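You operate a simulated robot arm through the tools that you are given. There is no shell and no other tool.

Carry out the task below with a simulated robot arm. There is one attempt and no reset: what you move stays moved.

TASK
Swap the orange gear on the slotted shaft for the black one.
Fine: rest the brass plate in its white holder, then lock the new gear with it in the slot; stand the orange gear on the grey bench.

It is judged by the outcome, as a careful person would: the job done as asked, and still so three seconds after it is handed in. It fails if anything else is knocked over, pushed out of place, dropped, spilled or broken.

THE ROBOT
A 7-joint arm with a two-finger parallel gripper, fixed in place. Base frame: the origin is on the floor under the middle of its stand, x ahead of it, y to its left, z up; the work surface is at about z = 0.86. Readings come in m, rad, newtons and seconds.
With the tool pointing down near the work surface it reaches from about 0.3 to 0.7 m from the base axis. Its first joint turns from -1.152 to 1.152 rad. Payload 1.57 kg.
The TCP is the grasp point between the finger pads, 0.03 m short of the fingertips. In the tool frame z runs along the fingers and y along their closing line. The gripper opens to 0.11 m. The fingers are 0.024 m wide and 0.012 m thick; the gripper's body (0.048 by 0.112 m) begins 0.078 m behind the TCP.
Orientation is that of the tool frame in the base frame, as a unit quaternion [x, y, z, w]. With the fingers straight down and closing along the base's y, the tool's x points along the base's -x, its y along +y and its z along -z.

THE INTERFACE
- The arm moves only by the tool send_rows. Its arguments are lists of equal length, an entry for each row: "dp": the shift along the tool's x, y, z in m, a list of three; "turn": the turn, a rotation vector about the tool's x, y, z in rad, a list of three. In form: {"dp": [[tx, ty, tz], ...], "turn": [[wx, wy, wz], ...]}. A call has 1 to 20 rows; each row is the pose to reach, as a shift and turn from the pose commanded when the call began, along the tool's axes at that moment. "gripper" is the opening, from 0 (shut) to 1 (fully open), set as the call begins (left out, the last holds). A row lasts 0.2 s, in which the tool goes at most 0.05 m and 0.15 rad; a call with a longer step from one row to the next is refused whole, and so is a gripper value outside its range. A pose out of reach is approached as far as the arm can. The call stops where the force on the tool passes 40 N (or 10 N more than at its start, if that is more) or the arm is blocked; 0.2 s more then pass. Each finger travels about 0.108 m/s and halts on what it meets, pressing with about 27 N; the grip force reading is that of the motor and also rises with nothing between the fingers. The clock runs only during rows and for 0.2 s after the last one: add rows that repeat a pose to give the fingers time. It gives the time, the measured TCP pose, the force on the tool (base axes), the opening and the grip force at its end, in the units of the frame above (readings bear some noise), with the torque about the TCP (base axes, N m) and any sound that the robot's microphone picked up, and new pictures: "show" is both (left out), scene, wrist or none.
- Cameras (640 x 400 px; columns grow to the right, rows downward): "scene" is fixed at [0.1486, -0.378, 1.4095]; the picture's right is [0.90, -0.44, 0.00], its down [-0.23, -0.46, -0.86] and it looks along [0.38, 0.77, -0.52] (base axes); focal length 338 px, centre (320, 200). "wrist" rides on the gripper at [0.07, 0.016, -0.141] in the tool frame; the picture's right is [-0.23, 0.97, 0.00], its down [-0.86, -0.20, -0.48] and it looks along [-0.47, -0.11, 0.88] (tool axes); focal length 222 px, centre (320, 200). There is no depth. A picture from a camera that has moved, and an enlarged one, comes with that camera's place and axes in the base frame and with its lens.
- close_up(camera, box): a new picture of the part [left, top, right, bottom] of that camera's present view, enlarged. It takes no simulated time.
- job_done(): hands the job in; it is judged then, once.

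Places have to be worked out from the pictures, the camera data and where the tool is seen. Open the gripper and draw the arm clear of the work before you hand the job in, unless the task says otherwise.

The tools are called as name(argument=value, ...) on one line, values as JSON. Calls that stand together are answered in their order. send_rows: Moves the arm, as the interface text tells. Its arguments: {"type":"object","properties":{"dp":{"type":"array"},"turn":{"type":"array"},"gripper":{"type":"number"},"show":{"type":"string","enum":["both","scene","wrist","none"]}},"required":["dp","turn"]} The other tools are called the same way: close_up (camera, box) takes an enlarged picture of a part of a camera's view; job_done () hands the job in.

At the start:

```text
time: 0.0
ee_pos: [0.4125, 0.223, 1.1878]
tcp_rot: [0.0, 1.0, -0.001, 0.0]
wrist_force: [-0.1, -0.2, 0.1]
ft_torque: [-0.02, -0.04, 0.0]
opening: 0.1102
gripper_force: 0.0
```

scene: 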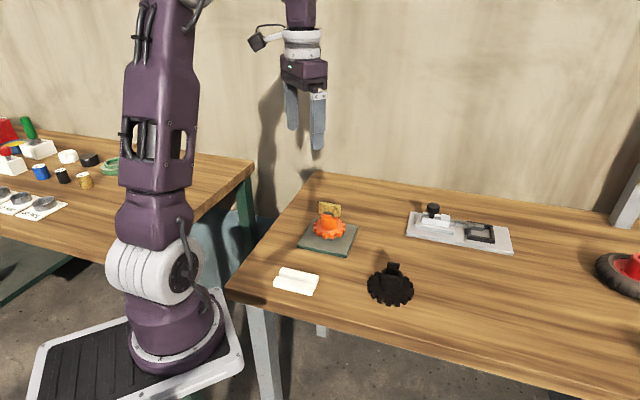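
wrist: 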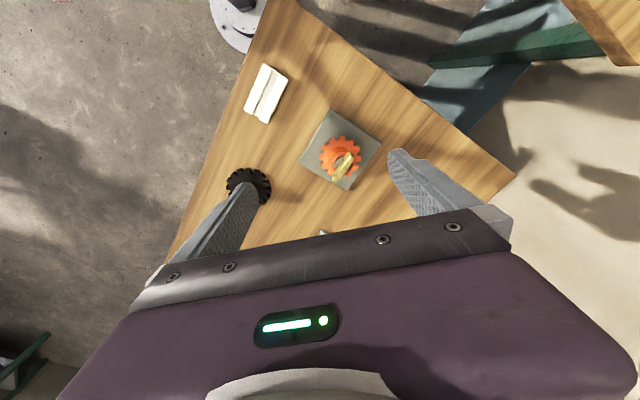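

I start by looking closely at the objects: the shaft with the orange gear and brass plate, the white holder, the black gear and the possible "grey bench".

close_up(camera="scene", box=[260, 180, 420, 310])

close_up(camera="wrist", box=[220, 50, 400, 210])

close_up(camera="scene", box=[390, 190, 530, 270])

```text
3.08 times, centred on (340, 245) of scene
camera zoom: at [0.1486, -0.378, 1.4095], right [0.9, -0.44, 0.0], down [-0.23, -0.46, -0.86], along [0.38, 0.77, -0.52], focal length 1041 px, centre (258, 62)
```

zoom: 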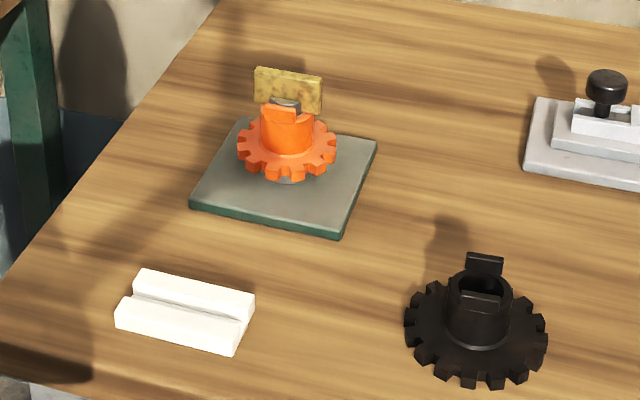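

```text
2.50 times, centred on (310, 130) of wrist
camera zoom: at [0.342, 0.2383, 1.3289], right [0.23, 0.97, 0.0], down [0.86, -0.2, 0.48], along [0.47, -0.11, -0.88], focal length 555 px, centre (345, 375)
```

zoom: 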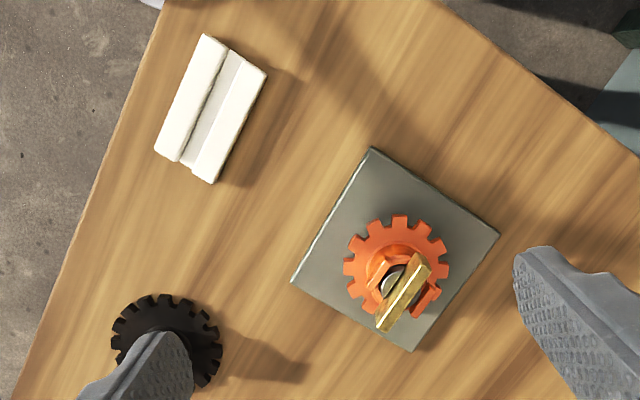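

```text
4.57 times, centred on (460, 230) of scene
camera zoom: at [0.1486, -0.378, 1.4095], right [0.9, -0.44, 0.0], down [-0.23, -0.46, -0.86], along [0.38, 0.77, -0.52], focal length 1546 px, centre (-320, 63)
```

zoom: 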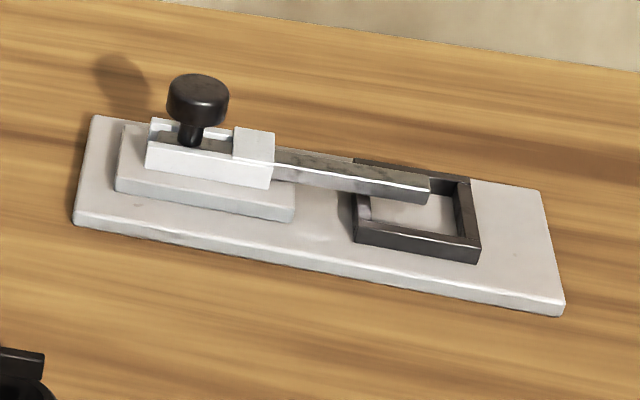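

I check the rest of the scene to work out what "the grey bench" is.

close_up(camera="scene", box=[480, 120, 640, 400])

close_up(camera="scene", box=[0, 100, 280, 280])

close_up(camera="wrist", box=[140, 150, 460, 350])

close_up(camera="scene", box=[200, 240, 420, 400])

```text
1.43 times, centred on (560, 260) of scene
camera zoom: at [0.1486, -0.378, 1.4095], right [0.9, -0.44, 0.0], down [-0.23, -0.46, -0.86], along [0.38, 0.77, -0.52], focal length 483 px, centre (-23, 114)
```

zoom: 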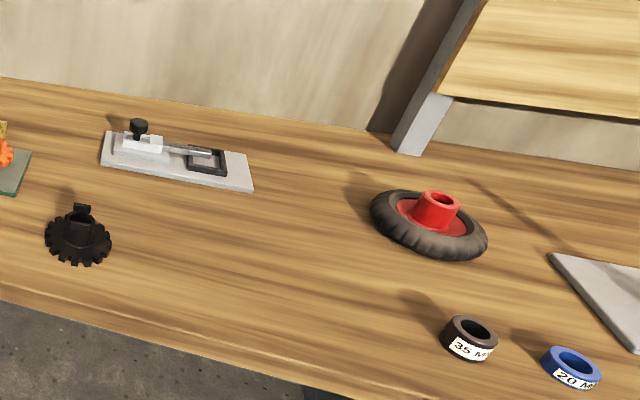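

```text
2.22 times, centred on (140, 190) of scene
camera zoom: at [0.1486, -0.378, 1.4095], right [0.9, -0.44, 0.0], down [-0.23, -0.46, -0.86], along [0.38, 0.77, -0.52], focal length 752 px, centre (720, 222)
```

zoom: 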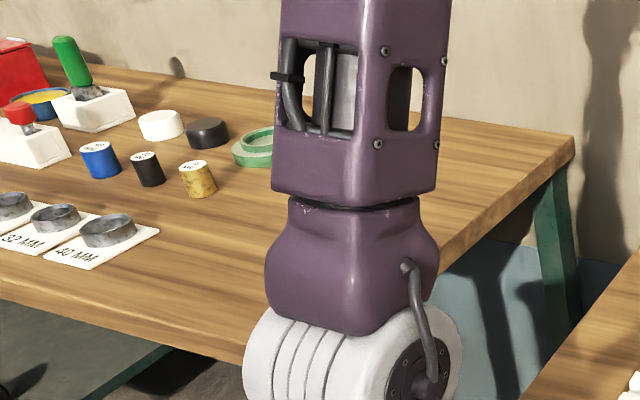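

```text
2.00 times, centred on (300, 250) of wrist
camera zoom: at [0.342, 0.2383, 1.3289], right [0.23, 0.97, 0.0], down [0.86, -0.2, 0.48], along [0.47, -0.11, -0.88], focal length 444 px, centre (360, 100)
```

zoom: 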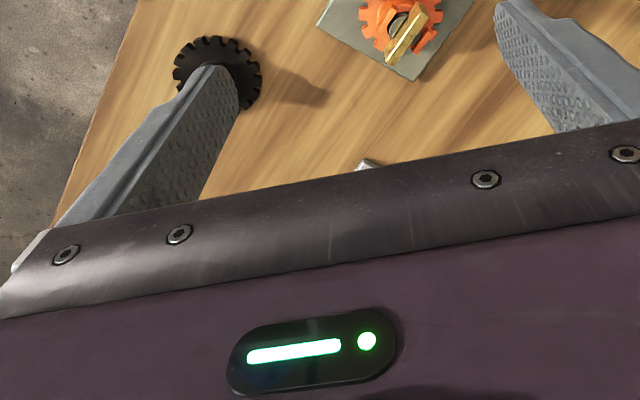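

```text
2.50 times, centred on (310, 320) of scene
camera zoom: at [0.1486, -0.378, 1.4095], right [0.9, -0.44, 0.0], down [-0.23, -0.46, -0.86], along [0.38, 0.77, -0.52], focal length 846 px, centre (345, -100)
```

zoom: 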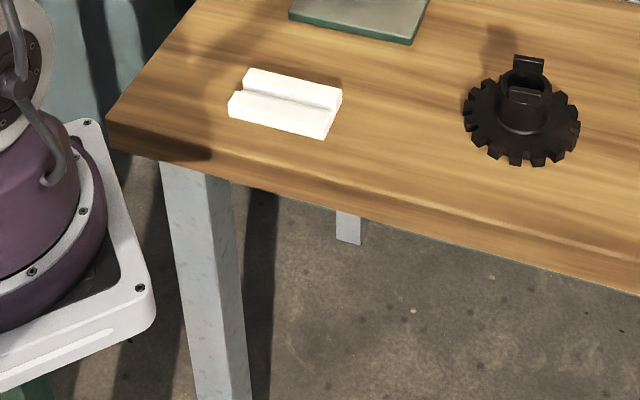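

The work bench has grey legs (the other one has green legs), so I take "the grey bench" to be the wooden-topped bench I'm working on; the only other grey plates are the shaft's own base and items out of reach. I estimate the shaft at about (0.483, 0.242), the black gear at (0.517, 0.026) and the holder at (0.34, 0.13). I lower the arm above the shaft for a close look.

send_rows(dp=[[-0.01, 0.003, 0.03], [-0.02, 0.006, 0.07], [-0.03, 0.009, 0.11], [-0.0375, 0.012, 0.128], [-0.0375, 0.012, 0.128]], turn=[[0, 0, 0], [0, 0, 0], [0, 0, 0], [0, 0, 0], [0, 0, 0]], gripper=1)

```text
time: 1.2
ee_pos: [0.4489, 0.2329, 1.0615]
tcp_rot: [0.0, 1.0, 0.001, -0.001]
wrist_force: [-0.1, -0.6, -0.1]
ft_torque: [0.0, -0.01, 0.01]
opening: 0.11
gripper_force: 0.0
camera wrist: at [0.378, 0.2491, 1.2023], right [0.23, 0.97, 0.0], down [0.85, -0.2, 0.48], along [0.47, -0.11, -0.88], focal length 222 px, centre (320, 200)
```

scene: 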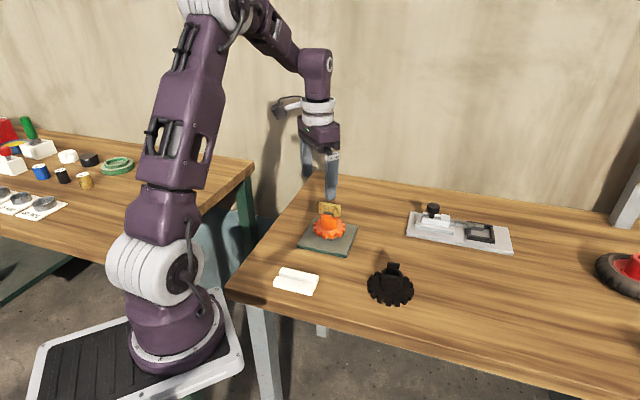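
wrist: 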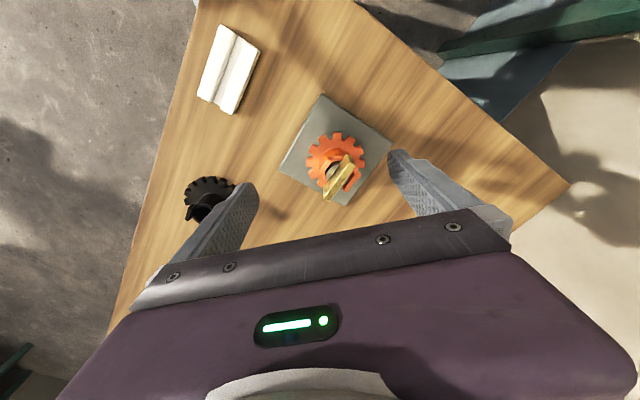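

close_up(camera="wrist", box=[270, 85, 400, 215])

close_up(camera="wrist", box=[180, 15, 270, 125])

close_up(camera="scene", box=[290, 190, 370, 260])

close_up(camera="scene", box=[355, 250, 425, 310])

```text
3.08 times, centred on (335, 150) of wrist
camera zoom: at [0.378, 0.2491, 1.2023], right [0.23, 0.97, 0.0], down [0.85, -0.2, 0.48], along [0.47, -0.11, -0.88], focal length 684 px, centre (274, 354)
```

zoom: 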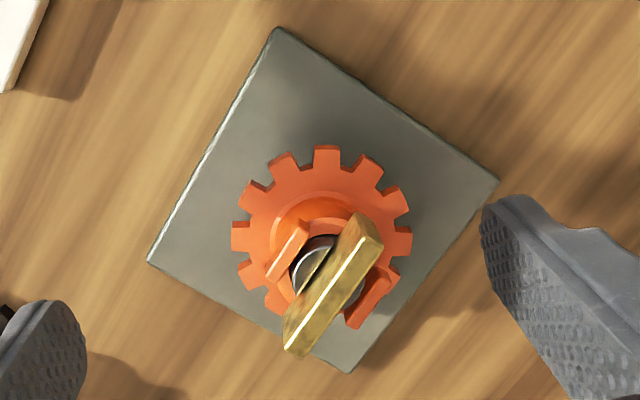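

```text
3.64 times, centred on (225, 70) of wrist
camera zoom: at [0.378, 0.2491, 1.2023], right [0.23, 0.97, 0.0], down [0.85, -0.2, 0.48], along [0.47, -0.11, -0.88], focal length 808 px, centre (666, 673)
```

zoom: 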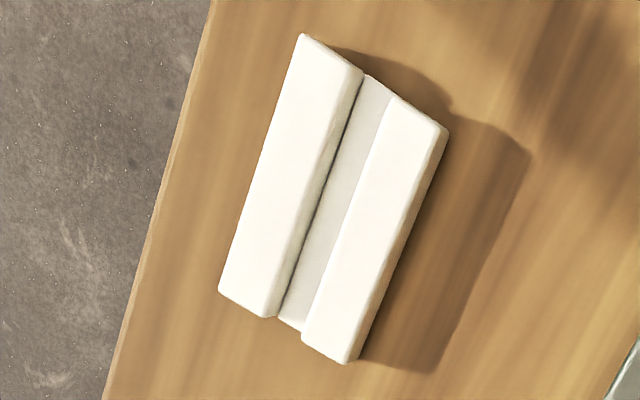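

```text
5.71 times, centred on (330, 225) of scene
camera zoom: at [0.1486, -0.378, 1.4095], right [0.9, -0.44, 0.0], down [-0.23, -0.46, -0.86], along [0.38, 0.77, -0.52], focal length 1933 px, centre (263, 57)
```

zoom: 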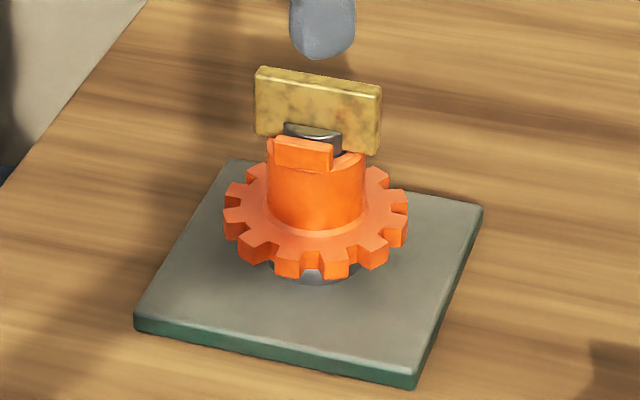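

```text
6.67 times, centred on (390, 280) of scene
camera zoom: at [0.1486, -0.378, 1.4095], right [0.9, -0.44, 0.0], down [-0.23, -0.46, -0.86], along [0.38, 0.77, -0.52], focal length 2255 px, centre (-147, -333)
```

zoom: 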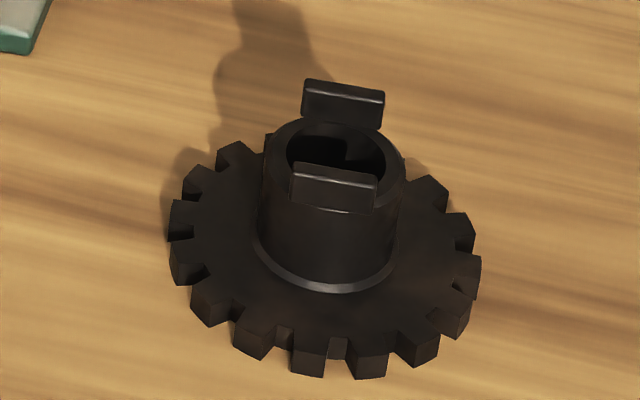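

close_up(camera="wrist", box=[315, 145, 365, 205])

close_up(camera="scene", box=[312, 195, 348, 240])

```text
6.67 times, centred on (340, 175) of wrist
camera zoom: at [0.378, 0.2491, 1.2023], right [0.23, 0.97, 0.0], down [0.85, -0.2, 0.48], along [0.47, -0.11, -0.88], focal length 1481 px, centre (187, 367)
```

zoom: 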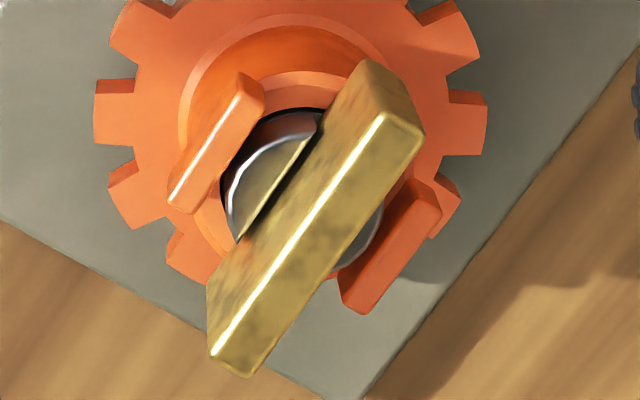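

```text
8.89 times, centred on (330, 218) of scene
camera zoom: at [0.1486, -0.378, 1.4095], right [0.9, -0.44, 0.0], down [-0.23, -0.46, -0.86], along [0.38, 0.77, -0.52], focal length 3007 px, centre (231, 44)
```

zoom: 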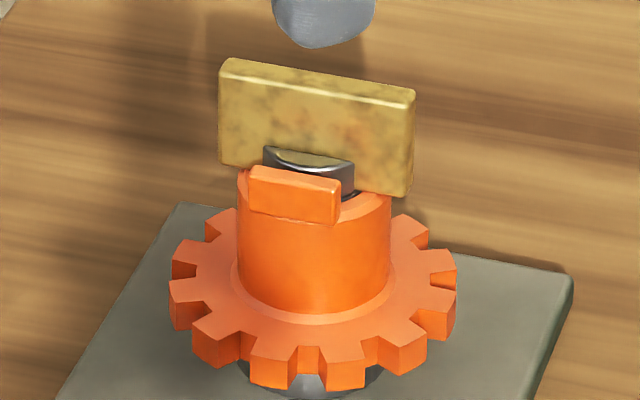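

The plate is about 53 mm long, standing across the slotted shaft at roughly (0.485, 0.246), running along −45° in the base plane, with its top near z≈0.97. The holder groove runs along −45° too, centred near (0.348, 0.140). I turn the tool 45° so the fingers close across the plate and hover above it.

send_rows(dp=[[-0.006, 0.002, 0.0], [-0.012, 0.004, 0.0], [-0.018, 0.006, 0.003], [-0.024, 0.009, 0.008], [-0.03, 0.011, 0.012], [-0.036, 0.0125, 0.015], [-0.036, 0.0125, 0.015]], turn=[[0, 0, 0.131], [0, 0, 0.262], [0, 0, 0.393], [0, 0, 0.524], [0, 0, 0.655], [0, 0, 0.785], [0, 0, 0.785]], gripper=0.4)

```text
time: 2.8
ee_pos: [0.4875, 0.2476, 1.0448]
tcp_rot: [0.384, 0.924, 0.001, 0.0]
wrist_force: [0.5, -0.1, -0.1]
ft_torque: [-0.03, -0.03, 0.02]
opening: 0.0442
gripper_force: 0.0
camera wrist: at [0.4472, 0.308, 1.1855], right [0.85, 0.53, 0.0], down [0.46, -0.75, 0.48], along [0.25, -0.41, -0.88], focal length 222 px, centre (320, 200)
```

scene: 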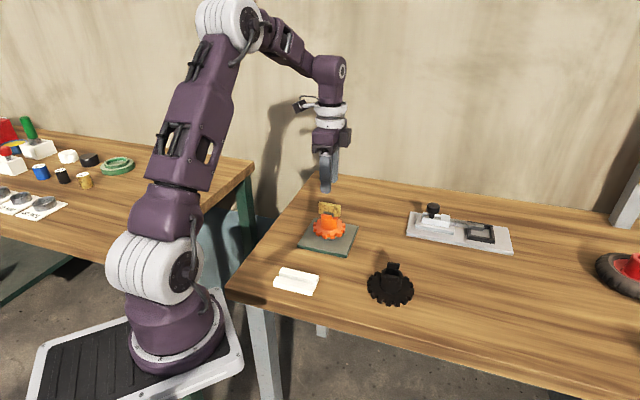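
wrist: 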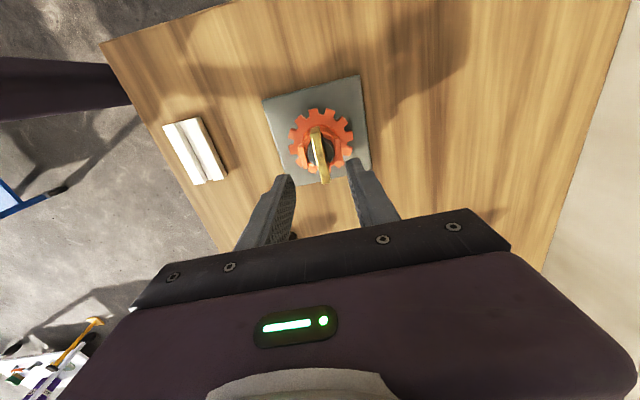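

close_up(camera="wrist", box=[255, 95, 385, 225])

close_up(camera="scene", box=[300, 130, 360, 250])

```text
3.08 times, centred on (320, 160) of wrist
camera zoom: at [0.4472, 0.308, 1.1855], right [0.85, 0.53, 0.0], down [0.46, -0.75, 0.48], along [0.25, -0.41, -0.88], focal length 684 px, centre (320, 323)
```

zoom: 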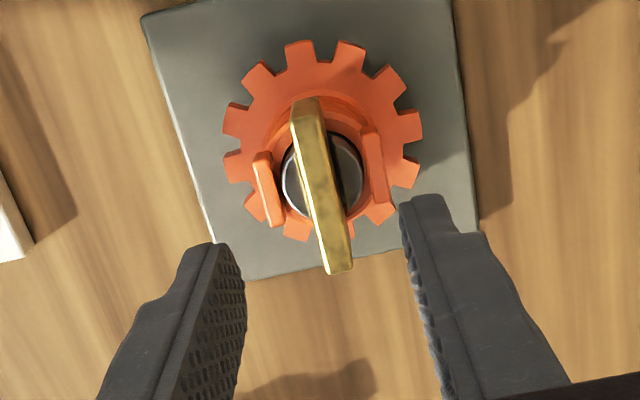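

```text
3.33 times, centred on (330, 190) of scene
camera zoom: at [0.1486, -0.378, 1.4095], right [0.9, -0.44, 0.0], down [-0.23, -0.46, -0.86], along [0.38, 0.77, -0.52], focal length 1128 px, centre (287, 233)
```

zoom: 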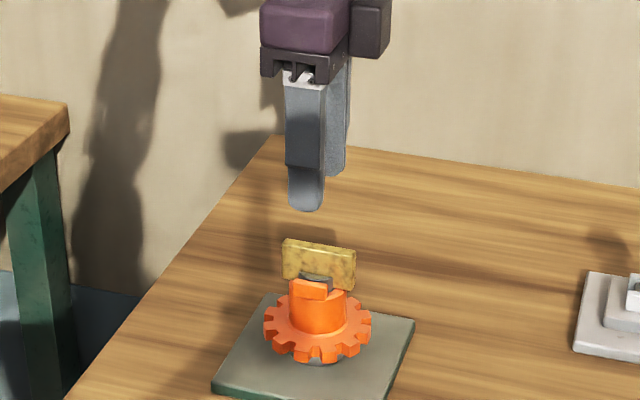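

close_up(camera="wrist", box=[300, 115, 350, 195])

```text
5.00 times, centred on (325, 155) of wrist
camera zoom: at [0.4472, 0.308, 1.1855], right [0.85, 0.53, 0.0], down [0.46, -0.75, 0.48], along [0.25, -0.41, -0.88], focal length 1111 px, centre (295, 425)
```

zoom: 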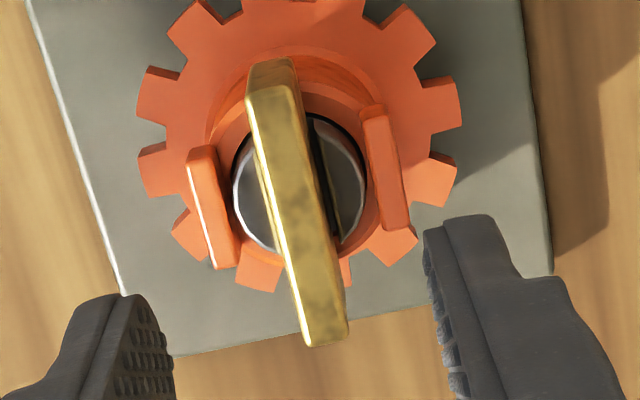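

Triangulating from the two wrist views puts the plate's top at (0.486, 0.247, 0.966), with the lug tops near z≈0.946. I descend straight so the fingertips stop at about z=0.951, above the lugs.

send_rows(dp=[[0, 0, 0.02], [0, 0, 0.04], [0, 0, 0.055], [0, 0, 0.063], [0, 0, 0.063]], turn=[[0, 0, 0], [0, 0, 0], [0, 0, 0], [0, 0, 0], [0, 0, 0]], gripper=0.4)

```text
time: 4.0
ee_pos: [0.4869, 0.2482, 0.9812]
tcp_rot: [0.383, 0.924, 0.0, 0.0]
wrist_force: [-0.5, 0.0, 0.4]
ft_torque: [-0.01, -0.01, 0.01]
opening: 0.0439
gripper_force: 0.1
camera wrist: at [0.4473, 0.308, 1.1225], right [0.85, 0.53, 0.0], down [0.46, -0.75, 0.48], along [0.25, -0.41, -0.88], focal length 222 px, centre (320, 200)
```

scene: 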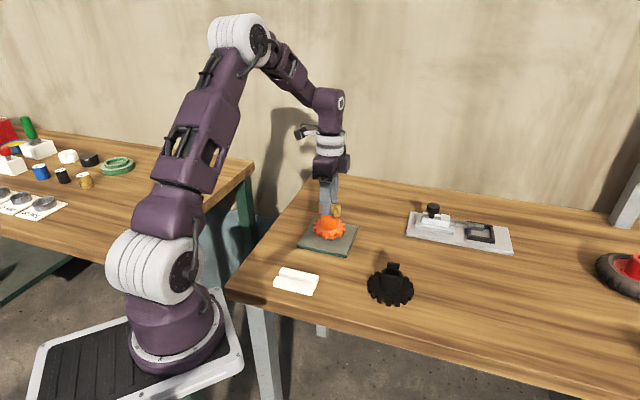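
wrist: 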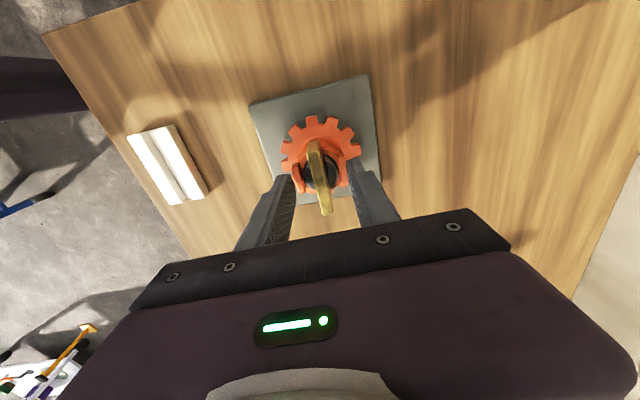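

close_up(camera="wrist", box=[255, 105, 385, 235])

close_up(camera="scene", box=[300, 170, 360, 250])

```text
3.08 times, centred on (320, 170) of wrist
camera zoom: at [0.4473, 0.308, 1.1225], right [0.85, 0.53, 0.0], down [0.46, -0.75, 0.48], along [0.25, -0.41, -0.88], focal length 684 px, centre (320, 292)
```

zoom: 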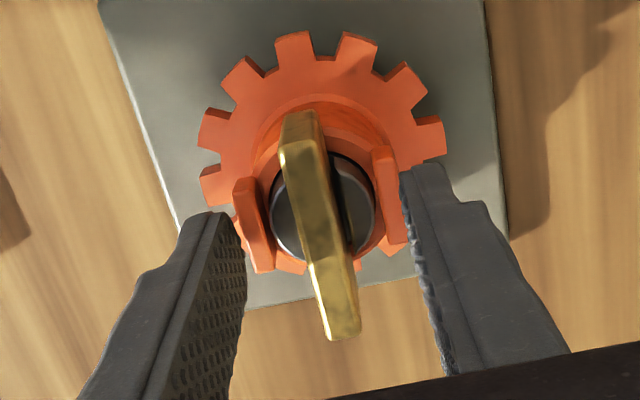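

```text
5.00 times, centred on (330, 210) of scene
camera zoom: at [0.1486, -0.378, 1.4095], right [0.9, -0.44, 0.0], down [-0.23, -0.46, -0.86], along [0.38, 0.77, -0.52], focal length 1691 px, centre (270, 150)
```

zoom: 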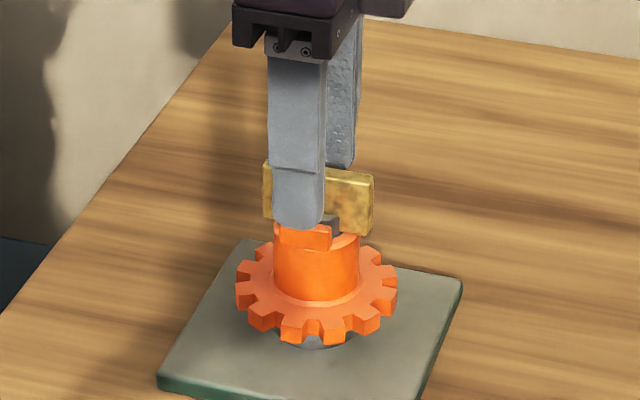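

The fingertips straddle the plate but are only a few mm above the lugs, so I raise 4 mm, then close on the plate.

send_rows(dp=[[0, 0, -0.004], [0, 0, -0.004]], turn=[[0, 0, 0], [0, 0, 0]], gripper=0.4, show="none")

send_rows(dp=[[0, 0, 0], [0, 0, 0], [0, 0, 0], [0, 0, 0]], turn=[[0, 0, 0], [0, 0, 0], [0, 0, 0], [0, 0, 0]], gripper=0)

close_up(camera="scene", box=[300, 170, 360, 250])

close_up(camera="wrist", box=[255, 105, 385, 235])

```text
time: 4.6
ee_pos: [0.4849, 0.2488, 0.9844]
tcp_rot: [0.383, 0.924, -0.001, 0.0]
wrist_force: [-0.2, -0.5, 0.5]
ft_torque: [0.0, -0.01, -0.01]
opening: 0.0442
gripper_force: 0.0
```

```text
time: 5.6
ee_pos: [0.4867, 0.2483, 0.985]
tcp_rot: [0.382, 0.924, 0.0, 0.001]
wrist_force: [0.9, 1.4, 1.6]
ft_torque: [0.04, 0.0, 0.0]
opening: 0.0091
gripper_force: 27.1
camera wrist: at [0.4475, 0.3078, 1.1265], right [0.85, 0.53, 0.0], down [0.46, -0.75, 0.48], along [0.25, -0.41, -0.88], focal length 222 px, centre (320, 200)
```

scene: 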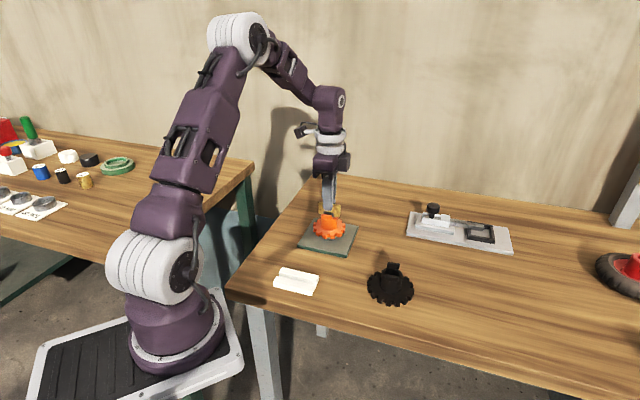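
wrist: 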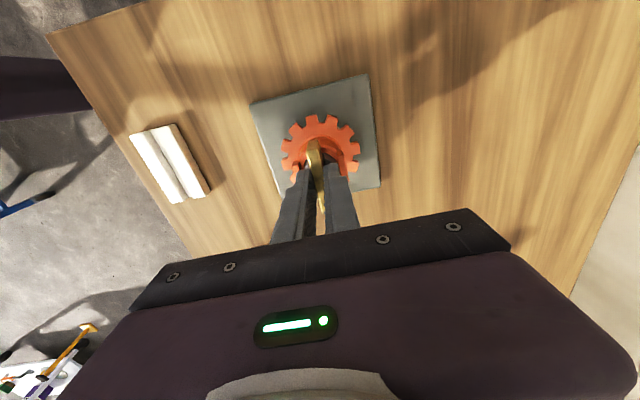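

```text
5.00 times, centred on (330, 210) of scene
camera zoom: at [0.1486, -0.378, 1.4095], right [0.9, -0.44, 0.0], down [-0.23, -0.46, -0.86], along [0.38, 0.77, -0.52], focal length 1691 px, centre (270, 150)
```

zoom: 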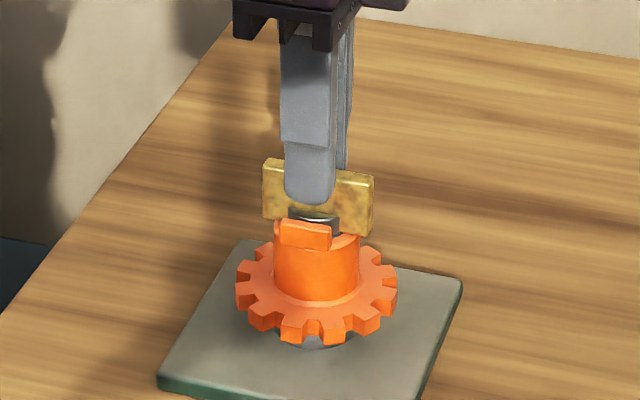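

```text
3.08 times, centred on (320, 170) of wrist
camera zoom: at [0.4475, 0.3078, 1.1265], right [0.85, 0.53, 0.0], down [0.46, -0.75, 0.48], along [0.25, -0.41, -0.88], focal length 684 px, centre (320, 292)
```

zoom: 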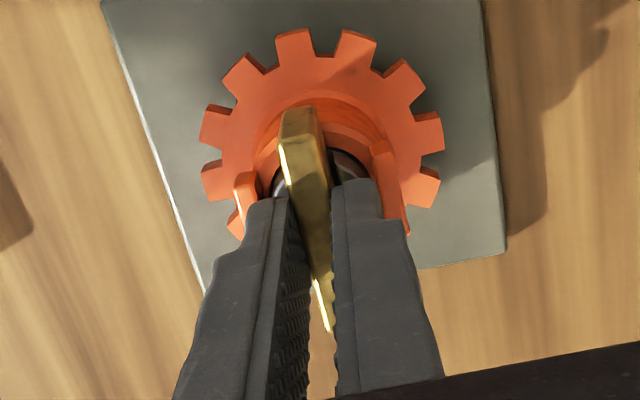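

The plate is gripped (opening 9 mm, 27 N) with the fingertips clear of the lugs. I lift it straight up out of the slot.

send_rows(dp=[[0, 0, -0.01], [0, 0, -0.025], [0, 0, -0.045], [0, 0, -0.07], [0, 0, -0.09], [0, 0, -0.09]], turn=[[0, 0, 0], [0, 0, 0], [0, 0, 0], [0, 0, 0], [0, 0, 0], [0, 0, 0]], gripper=0)

close_up(camera="scene", box=[290, 140, 370, 260])

close_up(camera="wrist", box=[240, 85, 380, 225])

```text
time: 7.0
ee_pos: [0.486, 0.2479, 1.0756]
tcp_rot: [0.383, 0.924, 0.0, 0.0]
wrist_force: [-0.2, -0.3, -1.8]
ft_torque: [-0.02, -0.01, -0.04]
opening: 0.0094
gripper_force: 27.0
camera wrist: at [0.4465, 0.3079, 1.2173], right [0.85, 0.53, 0.0], down [0.46, -0.75, 0.48], along [0.25, -0.41, -0.88], focal length 222 px, centre (320, 200)
```

scene: 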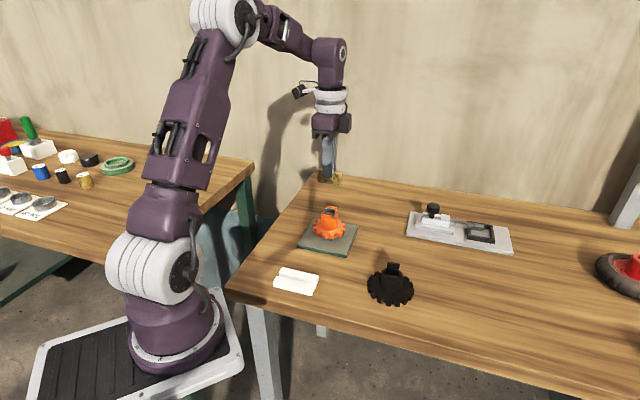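
wrist: 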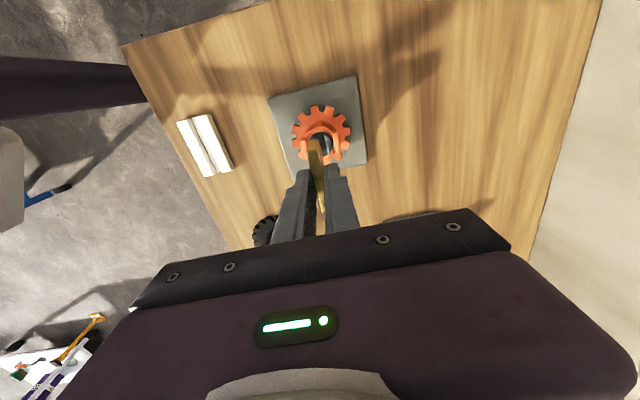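

```text
3.33 times, centred on (330, 200) of scene
camera zoom: at [0.1486, -0.3779, 1.4095], right [0.9, -0.44, 0.0], down [-0.23, -0.46, -0.86], along [0.38, 0.77, -0.52], focal length 1128 px, centre (287, 200)
```

zoom: 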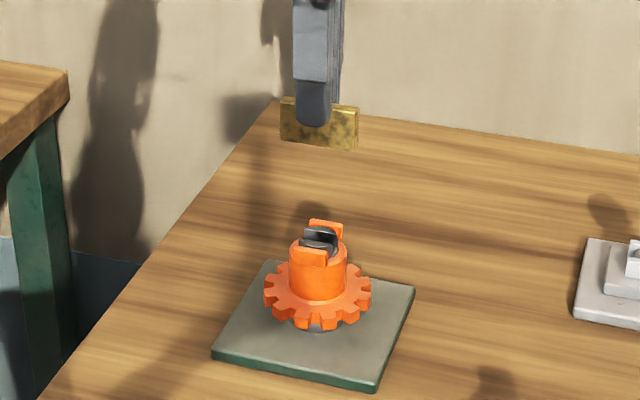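

```text
2.86 times, centred on (310, 155) of wrist
camera zoom: at [0.4465, 0.3079, 1.2173], right [0.85, 0.53, 0.0], down [0.46, -0.75, 0.48], along [0.25, -0.41, -0.88], focal length 635 px, centre (349, 329)
```

zoom: 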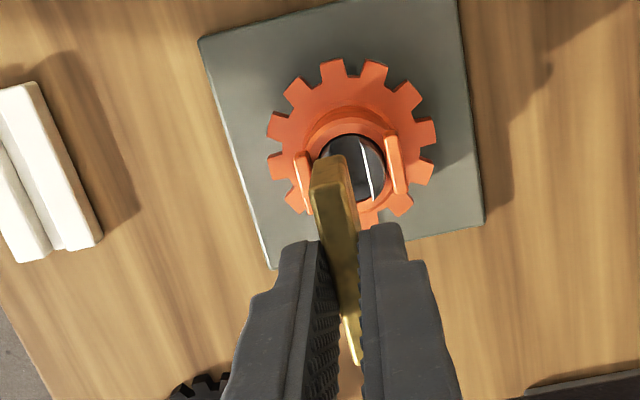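

The plate is free. Now I look at the holder closely to locate its groove.

close_up(camera="wrist", box=[160, 100, 250, 190])

close_up(camera="scene", box=[265, 260, 325, 300])

```text
4.44 times, centred on (205, 145) of wrist
camera zoom: at [0.4465, 0.3079, 1.2173], right [0.85, 0.53, 0.0], down [0.46, -0.75, 0.48], along [0.25, -0.41, -0.88], focal length 987 px, centre (831, 444)
```

zoom: 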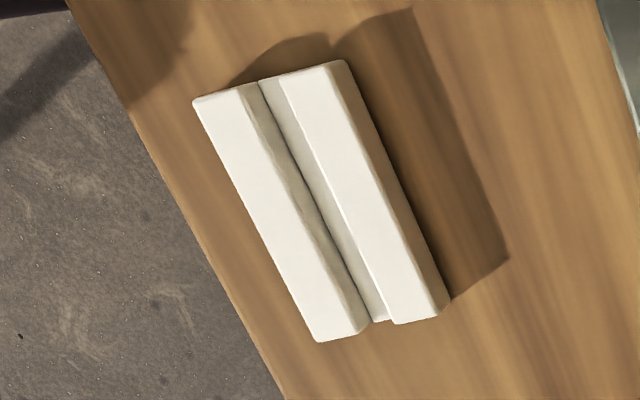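

```text
10.00 times, centred on (295, 280) of scene
camera zoom: at [0.1486, -0.3779, 1.4095], right [0.9, -0.44, 0.0], down [-0.23, -0.46, -0.86], along [0.38, 0.77, -0.52], focal length 3382 px, centre (570, -600)
```

zoom: 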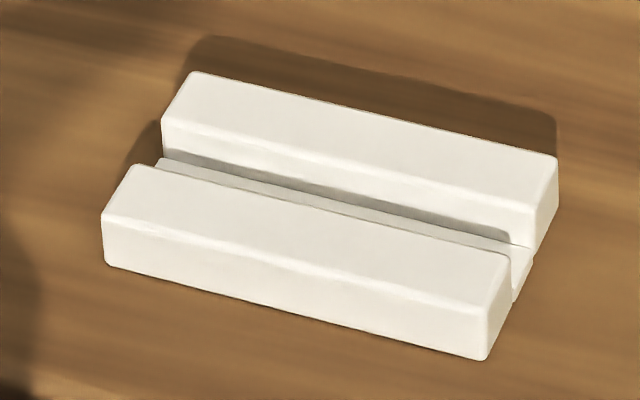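

close_up(camera="wrist", box=[182, 110, 228, 140])

close_up(camera="wrist", box=[192, 148, 238, 178])

```text
13.33 times, centred on (205, 125) of wrist
camera zoom: at [0.4465, 0.3079, 1.2173], right [0.85, 0.53, 0.0], down [0.46, -0.75, 0.48], along [0.25, -0.41, -0.88], focal length 2962 px, centre (1853, 1200)
```

zoom: 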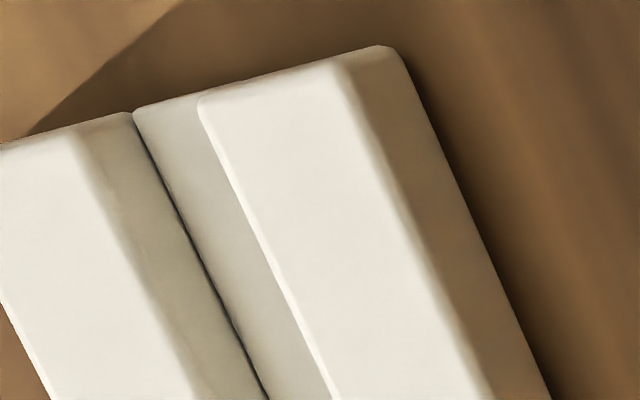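

```text
13.33 times, centred on (215, 163) of wrist
camera zoom: at [0.4465, 0.3079, 1.2173], right [0.85, 0.53, 0.0], down [0.46, -0.75, 0.48], along [0.25, -0.41, -0.88], focal length 2962 px, centre (1720, 693)
```

zoom: 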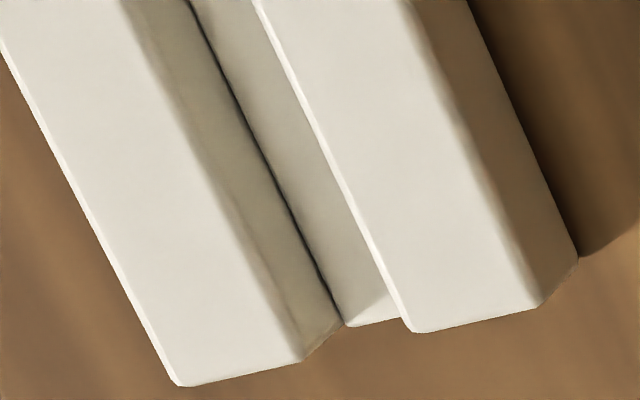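

The groove looks about 14–15 mm wide at the top, centred near (0.346, 0.134), running −45° to −46°, with its top near z≈0.876. I carry the plate over it, staying high.

send_rows(dp=[[0.003, -0.03, 0], [0.007, -0.07, 0], [0.011, -0.11, 0], [0.015, -0.15, 0.01], [0.0187, -0.1793, 0.03], [0.0187, -0.1793, 0.065], [0.0187, -0.1793, 0.085], [0.0187, -0.1793, 0.085]], turn=[[0, 0, 0], [0, 0, 0], [0, 0, 0], [0, 0, 0], [0, 0, 0], [0, 0, 0], [0, 0, 0], [0, 0, 0]], gripper=0)

close_up(camera="scene", box=[250, 220, 350, 310])

close_up(camera="wrist", box=[250, 90, 390, 230])

```text
time: 8.8
ee_pos: [0.3478, 0.1343, 0.9905]
tcp_rot: [0.383, 0.924, 0.0, 0.0]
wrist_force: [-1.2, 0.4, -2.1]
ft_torque: [-0.02, 0.01, -0.02]
opening: 0.0095
gripper_force: 26.8
camera wrist: at [0.3078, 0.1937, 1.131], right [0.85, 0.53, 0.0], down [0.46, -0.75, 0.48], along [0.25, -0.41, -0.88], focal length 222 px, centre (320, 200)
```

scene: 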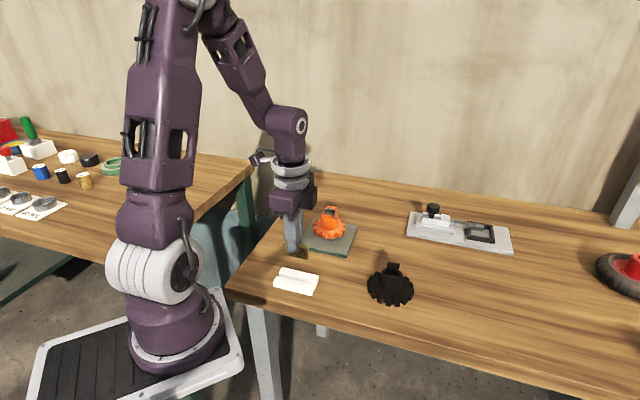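
wrist: 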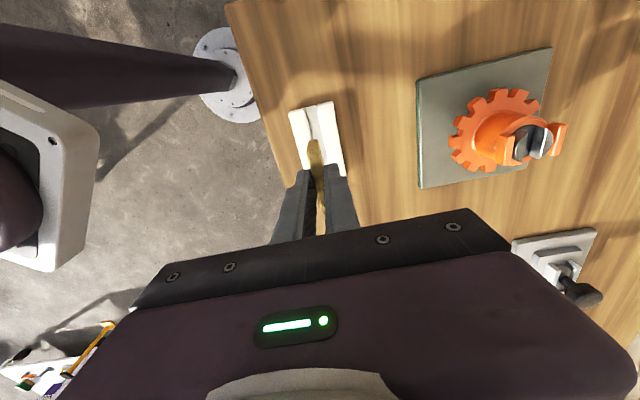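

```text
4.44 times, centred on (300, 265) of scene
camera zoom: at [0.1486, -0.378, 1.4095], right [0.9, -0.44, 0.0], down [-0.23, -0.46, -0.86], along [0.38, 0.77, -0.52], focal length 1503 px, centre (409, -89)
```

zoom: 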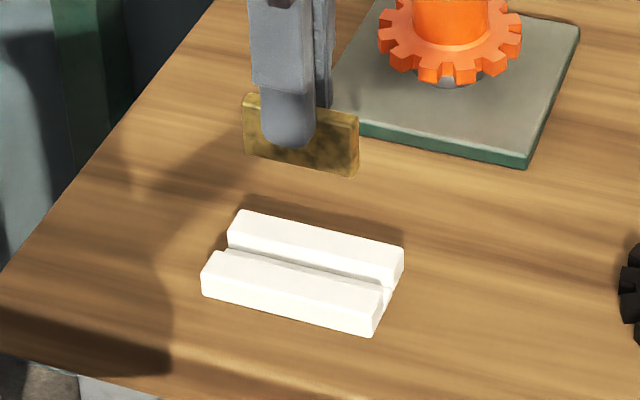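

```text
2.86 times, centred on (320, 160) of wrist
camera zoom: at [0.3078, 0.1937, 1.131], right [0.85, 0.53, 0.0], down [0.46, -0.75, 0.48], along [0.25, -0.41, -0.88], focal length 635 px, centre (320, 314)
```

zoom: 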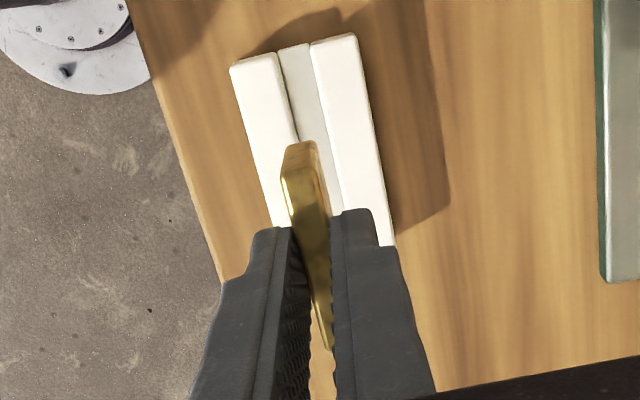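

The plate hangs over the groove, about 1 mm to one side and ~1° off in angle. I correct that and lower to just above the groove.

send_rows(dp=[[0, -0.001, 0.02], [0, -0.001, 0.04], [0, -0.001, 0.055], [0, -0.001, 0.055]], turn=[[0, 0, 0.018], [0, 0, 0.018], [0, 0, 0.018], [0, 0, 0.018]], gripper=0)

close_up(camera="scene", box=[260, 240, 330, 305])

close_up(camera="wrist", box=[270, 100, 370, 200])

```text
time: 9.8
ee_pos: [0.3464, 0.1333, 0.9349]
tcp_rot: [0.391, 0.92, -0.001, 0.0]
wrist_force: [-0.1, 0.6, -1.3]
ft_torque: [0.03, 0.01, 0.04]
opening: 0.0094
gripper_force: 27.5
camera wrist: at [0.3078, 0.1936, 1.0757], right [0.86, 0.51, 0.0], down [0.45, -0.75, 0.48], along [0.25, -0.41, -0.88], focal length 222 px, centre (320, 200)
```

scene: 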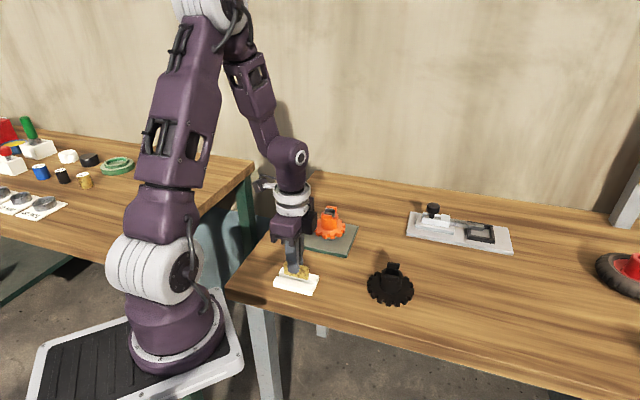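
wrist: 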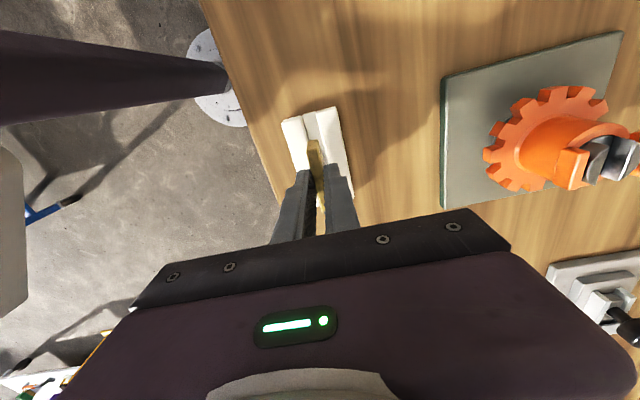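

```text
6.15 times, centred on (295, 272) of scene
camera zoom: at [0.1486, -0.3779, 1.4095], right [0.9, -0.44, 0.0], down [-0.23, -0.46, -0.86], along [0.38, 0.77, -0.52], focal length 2082 px, centre (474, -246)
```

zoom: 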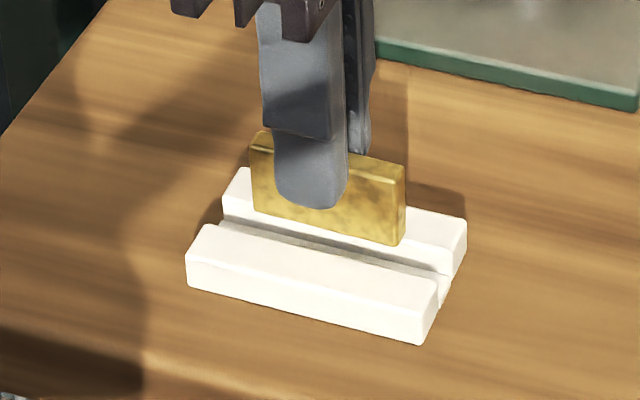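

```text
4.00 times, centred on (320, 150) of wrist
camera zoom: at [0.3078, 0.1936, 1.0757], right [0.86, 0.51, 0.0], down [0.45, -0.75, 0.48], along [0.25, -0.41, -0.88], focal length 888 px, centre (320, 400)
```

zoom: 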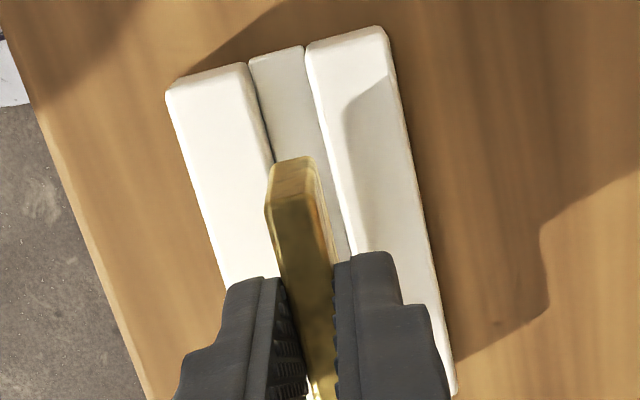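

The plate hangs just above the groove; it is about 1 mm toward the left wall now, so I shift back +1 mm and start lowering in small steps, watching the force.

send_rows(dp=[[0, 0.001, 0], [0, 0.001, 0.004], [0, 0.001, 0.008], [0, 0.001, 0.011], [0, 0.001, 0.011]], turn=[[0, 0, 0], [0, 0, 0], [0, 0, 0], [0, 0, 0], [0, 0, 0]], gripper=0)

close_up(camera="scene", box=[260, 240, 330, 305])

close_up(camera="wrist", box=[270, 100, 370, 200])

```text
time: 11.0
ee_pos: [0.3467, 0.1323, 0.9244]
tcp_rot: [0.391, 0.921, 0.001, 0.0]
wrist_force: [-0.4, 1.3, -1.7]
ft_torque: [-0.01, -0.02, -0.03]
opening: 0.0096
gripper_force: 26.8
camera wrist: at [0.3088, 0.1937, 1.0656], right [0.86, 0.51, 0.0], down [0.45, -0.75, 0.48], along [0.25, -0.41, -0.88], focal length 222 px, centre (320, 200)
```

scene: 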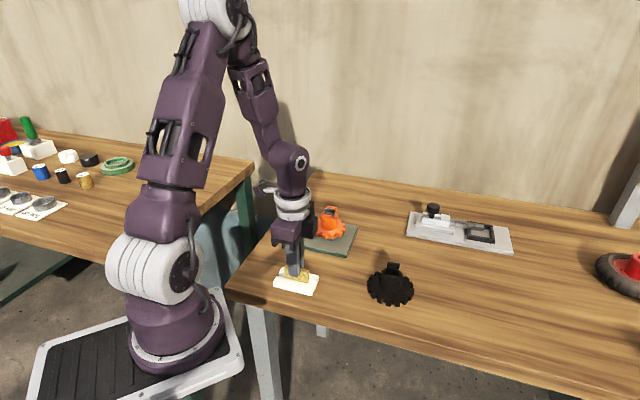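
wrist: 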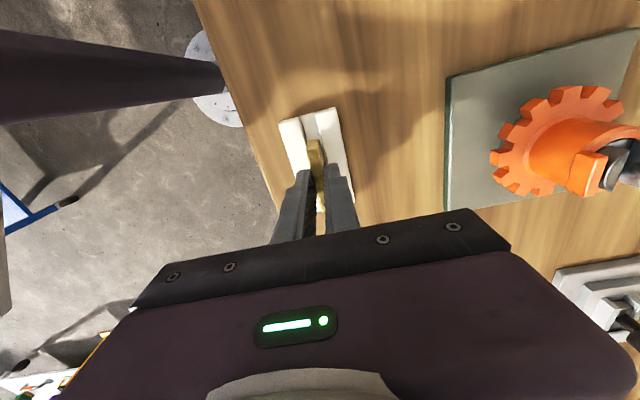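

```text
6.15 times, centred on (295, 272) of scene
camera zoom: at [0.1486, -0.378, 1.4095], right [0.9, -0.44, 0.0], down [-0.23, -0.46, -0.86], along [0.38, 0.77, -0.52], focal length 2082 px, centre (474, -246)
```

zoom: 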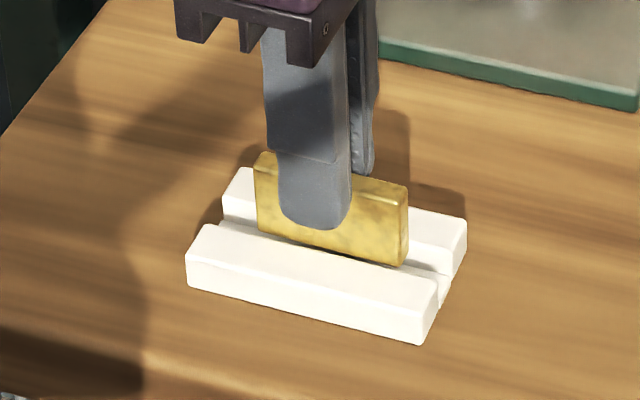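

```text
4.00 times, centred on (320, 150) of wrist
camera zoom: at [0.3088, 0.1937, 1.0656], right [0.86, 0.51, 0.0], down [0.45, -0.75, 0.48], along [0.25, -0.41, -0.88], focal length 888 px, centre (320, 400)
```

zoom: 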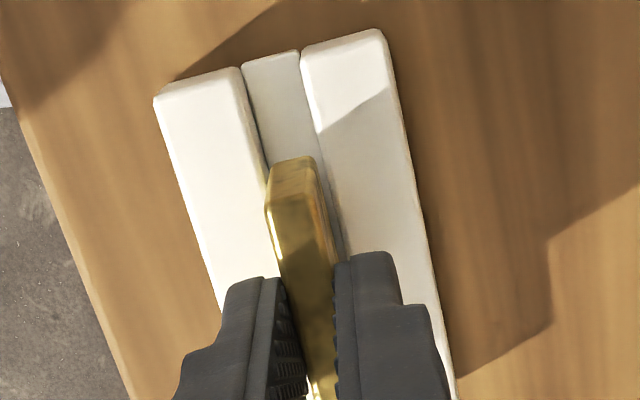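

The plate is centred within the groove walls and starting to enter. I keep lowering slowly.

send_rows(dp=[[0, 0.0005, 0.002], [0, 0.0005, 0.004], [0, 0.0005, 0.005], [0, 0.0005, 0.005]], turn=[[0, 0, 0], [0, 0, 0], [0, 0, 0], [0, 0, 0]], gripper=0, show="none")

close_up(camera="scene", box=[260, 240, 330, 305])

close_up(camera="wrist", box=[270, 100, 370, 200])

```text
time: 12.0
ee_pos: [0.3486, 0.1334, 0.9206]
tcp_rot: [0.391, 0.92, 0.0, 0.0]
wrist_force: [0.4, -0.1, -1.4]
ft_torque: [0.01, 0.0, -0.03]
opening: 0.0092
gripper_force: 27.0
```

```text
6.15 times, centred on (295, 272) of scene
camera zoom: at [0.1486, -0.378, 1.4095], right [0.9, -0.44, 0.0], down [-0.23, -0.46, -0.86], along [0.38, 0.77, -0.52], focal length 2082 px, centre (474, -246)
```

zoom: 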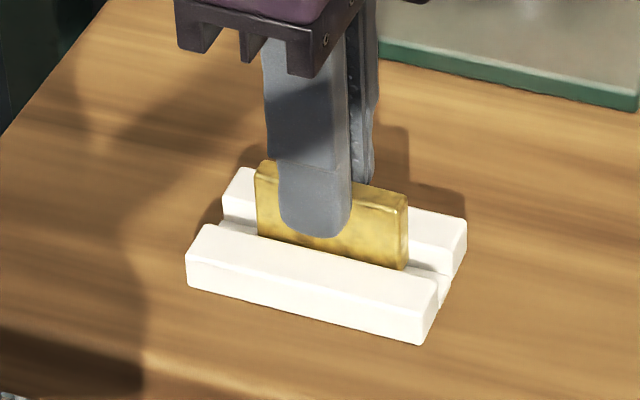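

```text
4.00 times, centred on (320, 150) of wrist
camera zoom: at [0.3092, 0.1948, 1.0607], right [0.86, 0.51, 0.0], down [0.45, -0.75, 0.48], along [0.25, -0.41, -0.88], focal length 888 px, centre (320, 400)
```

zoom: 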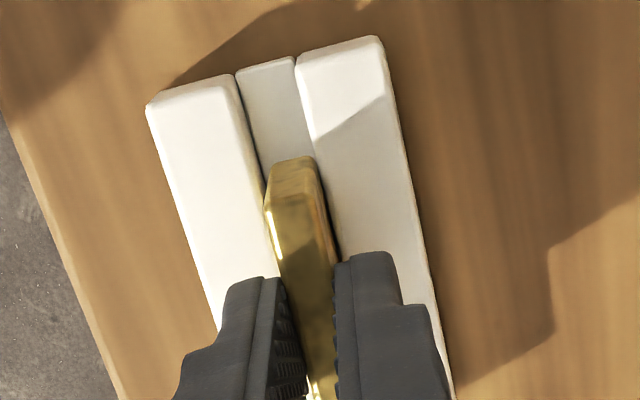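

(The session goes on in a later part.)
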